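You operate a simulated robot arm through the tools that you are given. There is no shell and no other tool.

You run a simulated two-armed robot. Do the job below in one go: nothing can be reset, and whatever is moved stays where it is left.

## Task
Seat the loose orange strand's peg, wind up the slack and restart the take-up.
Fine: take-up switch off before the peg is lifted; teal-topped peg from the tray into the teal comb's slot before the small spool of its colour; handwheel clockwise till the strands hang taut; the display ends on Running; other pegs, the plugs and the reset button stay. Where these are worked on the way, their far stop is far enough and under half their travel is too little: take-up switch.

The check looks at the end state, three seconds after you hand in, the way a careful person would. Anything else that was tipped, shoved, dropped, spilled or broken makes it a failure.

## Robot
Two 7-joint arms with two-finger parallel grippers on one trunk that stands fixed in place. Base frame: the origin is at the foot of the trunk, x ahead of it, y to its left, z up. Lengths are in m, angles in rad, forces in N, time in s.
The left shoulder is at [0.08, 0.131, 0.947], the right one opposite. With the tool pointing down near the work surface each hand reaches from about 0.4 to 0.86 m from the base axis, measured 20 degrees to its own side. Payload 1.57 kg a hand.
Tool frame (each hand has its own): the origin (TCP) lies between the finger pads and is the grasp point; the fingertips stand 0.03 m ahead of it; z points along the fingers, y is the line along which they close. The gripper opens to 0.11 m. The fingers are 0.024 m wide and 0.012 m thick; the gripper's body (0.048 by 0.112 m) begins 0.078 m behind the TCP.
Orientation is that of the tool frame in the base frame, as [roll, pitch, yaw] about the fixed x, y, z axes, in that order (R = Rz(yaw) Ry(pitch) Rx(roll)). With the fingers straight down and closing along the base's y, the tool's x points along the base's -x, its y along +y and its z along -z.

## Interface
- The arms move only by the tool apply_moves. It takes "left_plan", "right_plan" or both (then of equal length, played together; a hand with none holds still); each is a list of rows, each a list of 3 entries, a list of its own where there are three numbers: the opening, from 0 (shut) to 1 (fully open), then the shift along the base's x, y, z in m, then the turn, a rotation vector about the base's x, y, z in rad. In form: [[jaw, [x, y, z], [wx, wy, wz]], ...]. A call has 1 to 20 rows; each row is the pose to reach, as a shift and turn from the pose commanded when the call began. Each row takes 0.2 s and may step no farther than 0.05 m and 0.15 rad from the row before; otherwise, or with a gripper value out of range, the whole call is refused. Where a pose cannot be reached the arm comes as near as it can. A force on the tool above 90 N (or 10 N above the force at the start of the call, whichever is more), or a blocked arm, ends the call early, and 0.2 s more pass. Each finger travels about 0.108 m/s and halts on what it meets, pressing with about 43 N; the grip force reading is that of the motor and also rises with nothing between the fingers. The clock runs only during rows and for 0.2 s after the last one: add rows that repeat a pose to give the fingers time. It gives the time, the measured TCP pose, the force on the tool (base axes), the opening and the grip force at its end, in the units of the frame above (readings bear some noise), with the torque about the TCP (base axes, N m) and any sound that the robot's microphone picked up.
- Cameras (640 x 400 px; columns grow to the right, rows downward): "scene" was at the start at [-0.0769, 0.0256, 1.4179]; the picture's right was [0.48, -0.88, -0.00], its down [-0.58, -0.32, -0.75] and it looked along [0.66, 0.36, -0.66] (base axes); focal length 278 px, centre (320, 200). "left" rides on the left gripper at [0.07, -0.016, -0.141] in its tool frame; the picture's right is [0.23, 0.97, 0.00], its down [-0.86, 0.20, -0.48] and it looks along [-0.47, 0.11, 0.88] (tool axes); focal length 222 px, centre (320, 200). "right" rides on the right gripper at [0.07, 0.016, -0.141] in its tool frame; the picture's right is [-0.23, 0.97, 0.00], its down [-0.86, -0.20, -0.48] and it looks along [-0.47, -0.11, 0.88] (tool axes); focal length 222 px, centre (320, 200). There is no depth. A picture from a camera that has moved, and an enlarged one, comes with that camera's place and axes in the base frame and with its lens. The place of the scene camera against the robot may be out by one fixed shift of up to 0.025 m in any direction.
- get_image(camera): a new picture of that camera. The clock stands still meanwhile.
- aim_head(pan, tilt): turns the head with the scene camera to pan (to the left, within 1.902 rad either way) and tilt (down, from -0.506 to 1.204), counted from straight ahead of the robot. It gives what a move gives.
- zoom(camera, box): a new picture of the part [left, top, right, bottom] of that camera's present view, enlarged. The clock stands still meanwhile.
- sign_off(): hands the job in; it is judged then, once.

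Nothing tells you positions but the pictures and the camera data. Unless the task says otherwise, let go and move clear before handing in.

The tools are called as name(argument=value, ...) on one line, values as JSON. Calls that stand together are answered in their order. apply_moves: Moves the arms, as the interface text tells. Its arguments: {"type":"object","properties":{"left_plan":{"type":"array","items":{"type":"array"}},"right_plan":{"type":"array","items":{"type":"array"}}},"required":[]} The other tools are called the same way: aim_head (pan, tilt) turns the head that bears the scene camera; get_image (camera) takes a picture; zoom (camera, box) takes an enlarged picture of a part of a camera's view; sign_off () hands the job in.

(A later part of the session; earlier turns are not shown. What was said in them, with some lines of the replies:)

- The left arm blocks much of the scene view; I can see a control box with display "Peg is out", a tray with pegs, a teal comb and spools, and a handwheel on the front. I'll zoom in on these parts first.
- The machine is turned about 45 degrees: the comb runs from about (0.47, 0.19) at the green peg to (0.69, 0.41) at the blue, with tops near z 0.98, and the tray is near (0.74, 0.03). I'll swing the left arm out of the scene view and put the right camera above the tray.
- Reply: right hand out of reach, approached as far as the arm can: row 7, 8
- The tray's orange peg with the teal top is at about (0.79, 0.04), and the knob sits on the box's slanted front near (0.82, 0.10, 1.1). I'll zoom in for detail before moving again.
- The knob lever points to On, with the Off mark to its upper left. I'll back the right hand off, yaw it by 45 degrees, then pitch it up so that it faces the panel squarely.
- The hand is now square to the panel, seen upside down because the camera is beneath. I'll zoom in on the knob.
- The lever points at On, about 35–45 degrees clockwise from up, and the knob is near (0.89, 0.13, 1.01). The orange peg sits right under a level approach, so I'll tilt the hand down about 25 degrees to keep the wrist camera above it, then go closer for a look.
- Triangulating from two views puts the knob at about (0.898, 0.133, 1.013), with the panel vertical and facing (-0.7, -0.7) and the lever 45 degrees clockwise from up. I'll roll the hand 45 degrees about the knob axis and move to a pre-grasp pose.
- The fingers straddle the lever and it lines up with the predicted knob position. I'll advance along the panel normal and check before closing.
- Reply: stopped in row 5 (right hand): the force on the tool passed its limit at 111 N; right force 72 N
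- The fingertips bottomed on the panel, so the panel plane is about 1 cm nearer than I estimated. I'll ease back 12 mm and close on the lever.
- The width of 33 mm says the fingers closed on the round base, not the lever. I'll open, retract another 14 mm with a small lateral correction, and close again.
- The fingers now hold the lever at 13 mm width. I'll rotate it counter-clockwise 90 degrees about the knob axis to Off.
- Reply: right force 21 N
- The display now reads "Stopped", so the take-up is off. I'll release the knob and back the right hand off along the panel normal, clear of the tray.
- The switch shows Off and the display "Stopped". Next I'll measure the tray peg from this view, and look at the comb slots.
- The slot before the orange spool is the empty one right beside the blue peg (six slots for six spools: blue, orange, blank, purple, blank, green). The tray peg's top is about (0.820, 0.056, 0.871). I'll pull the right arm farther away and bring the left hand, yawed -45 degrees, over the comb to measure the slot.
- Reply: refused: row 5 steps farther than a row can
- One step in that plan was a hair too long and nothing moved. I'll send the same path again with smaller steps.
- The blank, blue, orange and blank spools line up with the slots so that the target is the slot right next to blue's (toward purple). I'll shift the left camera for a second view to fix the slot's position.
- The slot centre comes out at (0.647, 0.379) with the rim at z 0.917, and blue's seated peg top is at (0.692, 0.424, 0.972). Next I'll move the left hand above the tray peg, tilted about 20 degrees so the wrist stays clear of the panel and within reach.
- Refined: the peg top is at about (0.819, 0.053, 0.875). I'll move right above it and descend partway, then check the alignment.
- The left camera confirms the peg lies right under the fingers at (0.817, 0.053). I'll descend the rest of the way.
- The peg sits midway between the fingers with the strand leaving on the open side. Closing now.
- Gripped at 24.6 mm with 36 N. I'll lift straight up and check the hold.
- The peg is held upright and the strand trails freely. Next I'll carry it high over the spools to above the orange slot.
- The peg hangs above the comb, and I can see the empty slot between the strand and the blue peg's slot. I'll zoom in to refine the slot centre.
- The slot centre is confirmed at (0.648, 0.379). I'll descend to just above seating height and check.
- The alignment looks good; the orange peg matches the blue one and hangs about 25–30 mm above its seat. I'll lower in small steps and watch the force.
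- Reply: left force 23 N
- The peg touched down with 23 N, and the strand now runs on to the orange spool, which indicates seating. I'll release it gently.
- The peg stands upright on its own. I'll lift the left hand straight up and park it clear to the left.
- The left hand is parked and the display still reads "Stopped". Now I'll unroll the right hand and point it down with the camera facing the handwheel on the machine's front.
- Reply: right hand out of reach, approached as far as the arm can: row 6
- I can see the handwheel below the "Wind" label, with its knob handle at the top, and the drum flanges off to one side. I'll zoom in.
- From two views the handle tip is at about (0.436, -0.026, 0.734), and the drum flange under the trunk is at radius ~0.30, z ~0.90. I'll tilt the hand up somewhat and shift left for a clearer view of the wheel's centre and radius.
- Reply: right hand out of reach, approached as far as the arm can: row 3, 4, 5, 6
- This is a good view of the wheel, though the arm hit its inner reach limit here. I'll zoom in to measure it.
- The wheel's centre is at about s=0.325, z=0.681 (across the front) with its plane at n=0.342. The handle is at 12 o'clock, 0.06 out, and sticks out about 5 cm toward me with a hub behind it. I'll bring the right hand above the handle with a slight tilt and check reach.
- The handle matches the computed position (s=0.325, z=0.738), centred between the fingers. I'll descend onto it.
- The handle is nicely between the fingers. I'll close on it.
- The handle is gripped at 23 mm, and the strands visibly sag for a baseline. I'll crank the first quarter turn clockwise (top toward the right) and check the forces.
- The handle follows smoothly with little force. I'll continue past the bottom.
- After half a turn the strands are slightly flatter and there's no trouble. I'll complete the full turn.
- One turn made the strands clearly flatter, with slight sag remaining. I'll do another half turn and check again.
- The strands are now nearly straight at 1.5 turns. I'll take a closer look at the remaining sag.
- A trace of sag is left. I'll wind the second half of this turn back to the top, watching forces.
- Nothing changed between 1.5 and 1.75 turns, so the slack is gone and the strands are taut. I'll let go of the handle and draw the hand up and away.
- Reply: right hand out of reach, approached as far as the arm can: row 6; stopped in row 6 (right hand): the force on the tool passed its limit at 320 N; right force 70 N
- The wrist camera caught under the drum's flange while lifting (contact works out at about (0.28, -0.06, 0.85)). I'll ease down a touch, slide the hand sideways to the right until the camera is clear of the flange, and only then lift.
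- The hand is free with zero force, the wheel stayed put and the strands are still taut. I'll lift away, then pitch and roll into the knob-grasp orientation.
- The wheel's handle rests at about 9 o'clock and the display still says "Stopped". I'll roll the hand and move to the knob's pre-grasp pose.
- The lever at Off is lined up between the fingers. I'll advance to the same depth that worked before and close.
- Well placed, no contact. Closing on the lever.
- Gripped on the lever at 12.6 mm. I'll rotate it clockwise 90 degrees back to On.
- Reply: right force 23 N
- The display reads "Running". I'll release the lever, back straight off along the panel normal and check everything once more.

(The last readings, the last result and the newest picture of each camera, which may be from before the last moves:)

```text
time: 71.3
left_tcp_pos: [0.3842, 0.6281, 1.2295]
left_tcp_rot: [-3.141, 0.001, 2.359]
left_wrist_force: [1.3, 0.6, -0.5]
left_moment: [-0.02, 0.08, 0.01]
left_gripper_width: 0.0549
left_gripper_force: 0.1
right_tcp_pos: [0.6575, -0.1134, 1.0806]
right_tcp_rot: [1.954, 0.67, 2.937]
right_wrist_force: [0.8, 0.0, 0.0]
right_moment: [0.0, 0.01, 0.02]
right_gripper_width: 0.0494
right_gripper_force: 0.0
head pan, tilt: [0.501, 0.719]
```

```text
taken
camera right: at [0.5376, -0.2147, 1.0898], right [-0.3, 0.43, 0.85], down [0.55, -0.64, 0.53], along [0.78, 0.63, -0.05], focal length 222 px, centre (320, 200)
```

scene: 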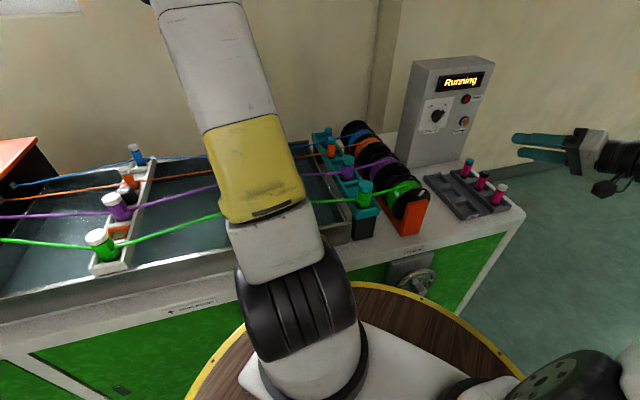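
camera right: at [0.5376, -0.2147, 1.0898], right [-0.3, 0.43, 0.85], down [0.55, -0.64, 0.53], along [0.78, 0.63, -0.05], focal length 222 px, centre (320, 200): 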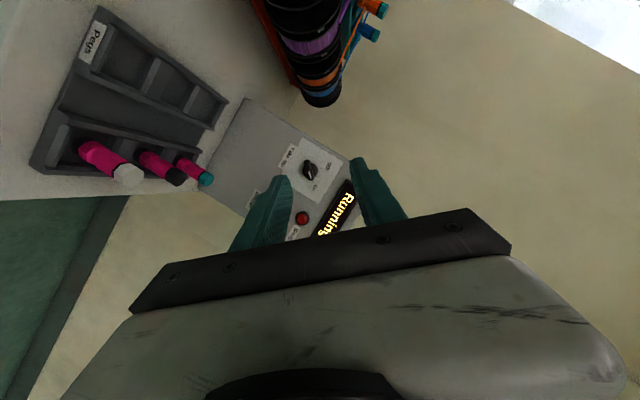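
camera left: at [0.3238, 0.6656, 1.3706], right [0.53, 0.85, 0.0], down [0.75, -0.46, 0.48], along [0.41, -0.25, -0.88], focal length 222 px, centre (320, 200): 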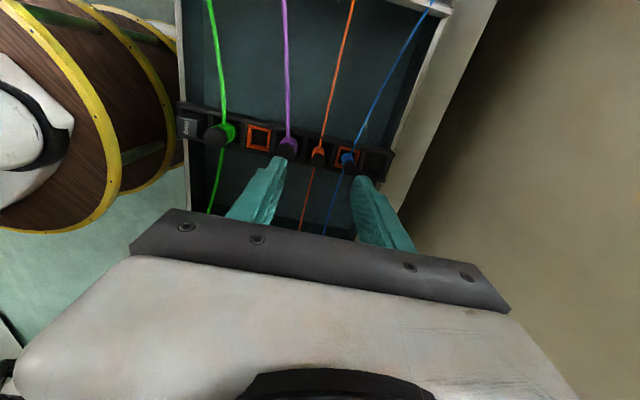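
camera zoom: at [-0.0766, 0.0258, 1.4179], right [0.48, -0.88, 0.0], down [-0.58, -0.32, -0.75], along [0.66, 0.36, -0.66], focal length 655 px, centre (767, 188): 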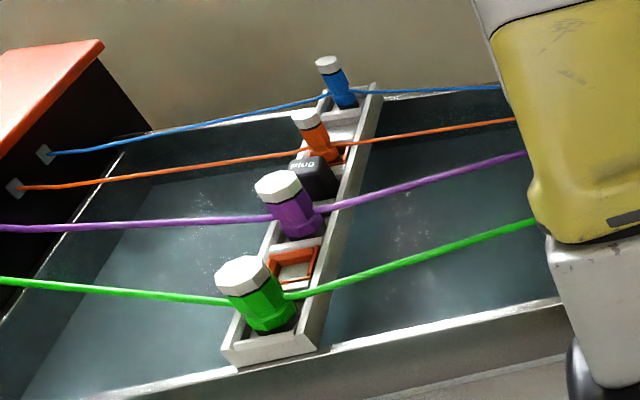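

The display reads "Running" with the knob at On. The orange peg stands upright in its slot next to blue with its strand on the orange spool, the strands are taut, all other pegs and plugs are in place, and both hands are clear. I'm handing in.

sign_off()

```text
The job is handed in.
```

The job is handed in. My last pictures show the display on "Running" and the take-up switch at On.

- **Switch:** I turned it fully to Off (display "Stopped") before lifting the peg. I turned it back to On only after winding.
- **Peg:** The teal-topped orange peg stands upright in the teal comb, in the slot between the blue peg and the purple one. Its strand now runs to the orange spool.
- **Winding:** I turned the handwheel clockwise about 1.75 turns. The strands stopped changing by about 1.5 turns, so I took that as taut.
- **Everything else:** The other pegs, the plugs and the reset button look untouched, and both hands are empty and clear.

Two contacts happened on the way. The right fingertips pressed the panel around the switch at about 110 N on the first approach. Later, the right wrist camera caught under the drum flange while lifting away from the handwheel and peaked at 320 N. I freed both slowly. I saw nothing moved or damaged, though I did not inspect the flange or camera closely.
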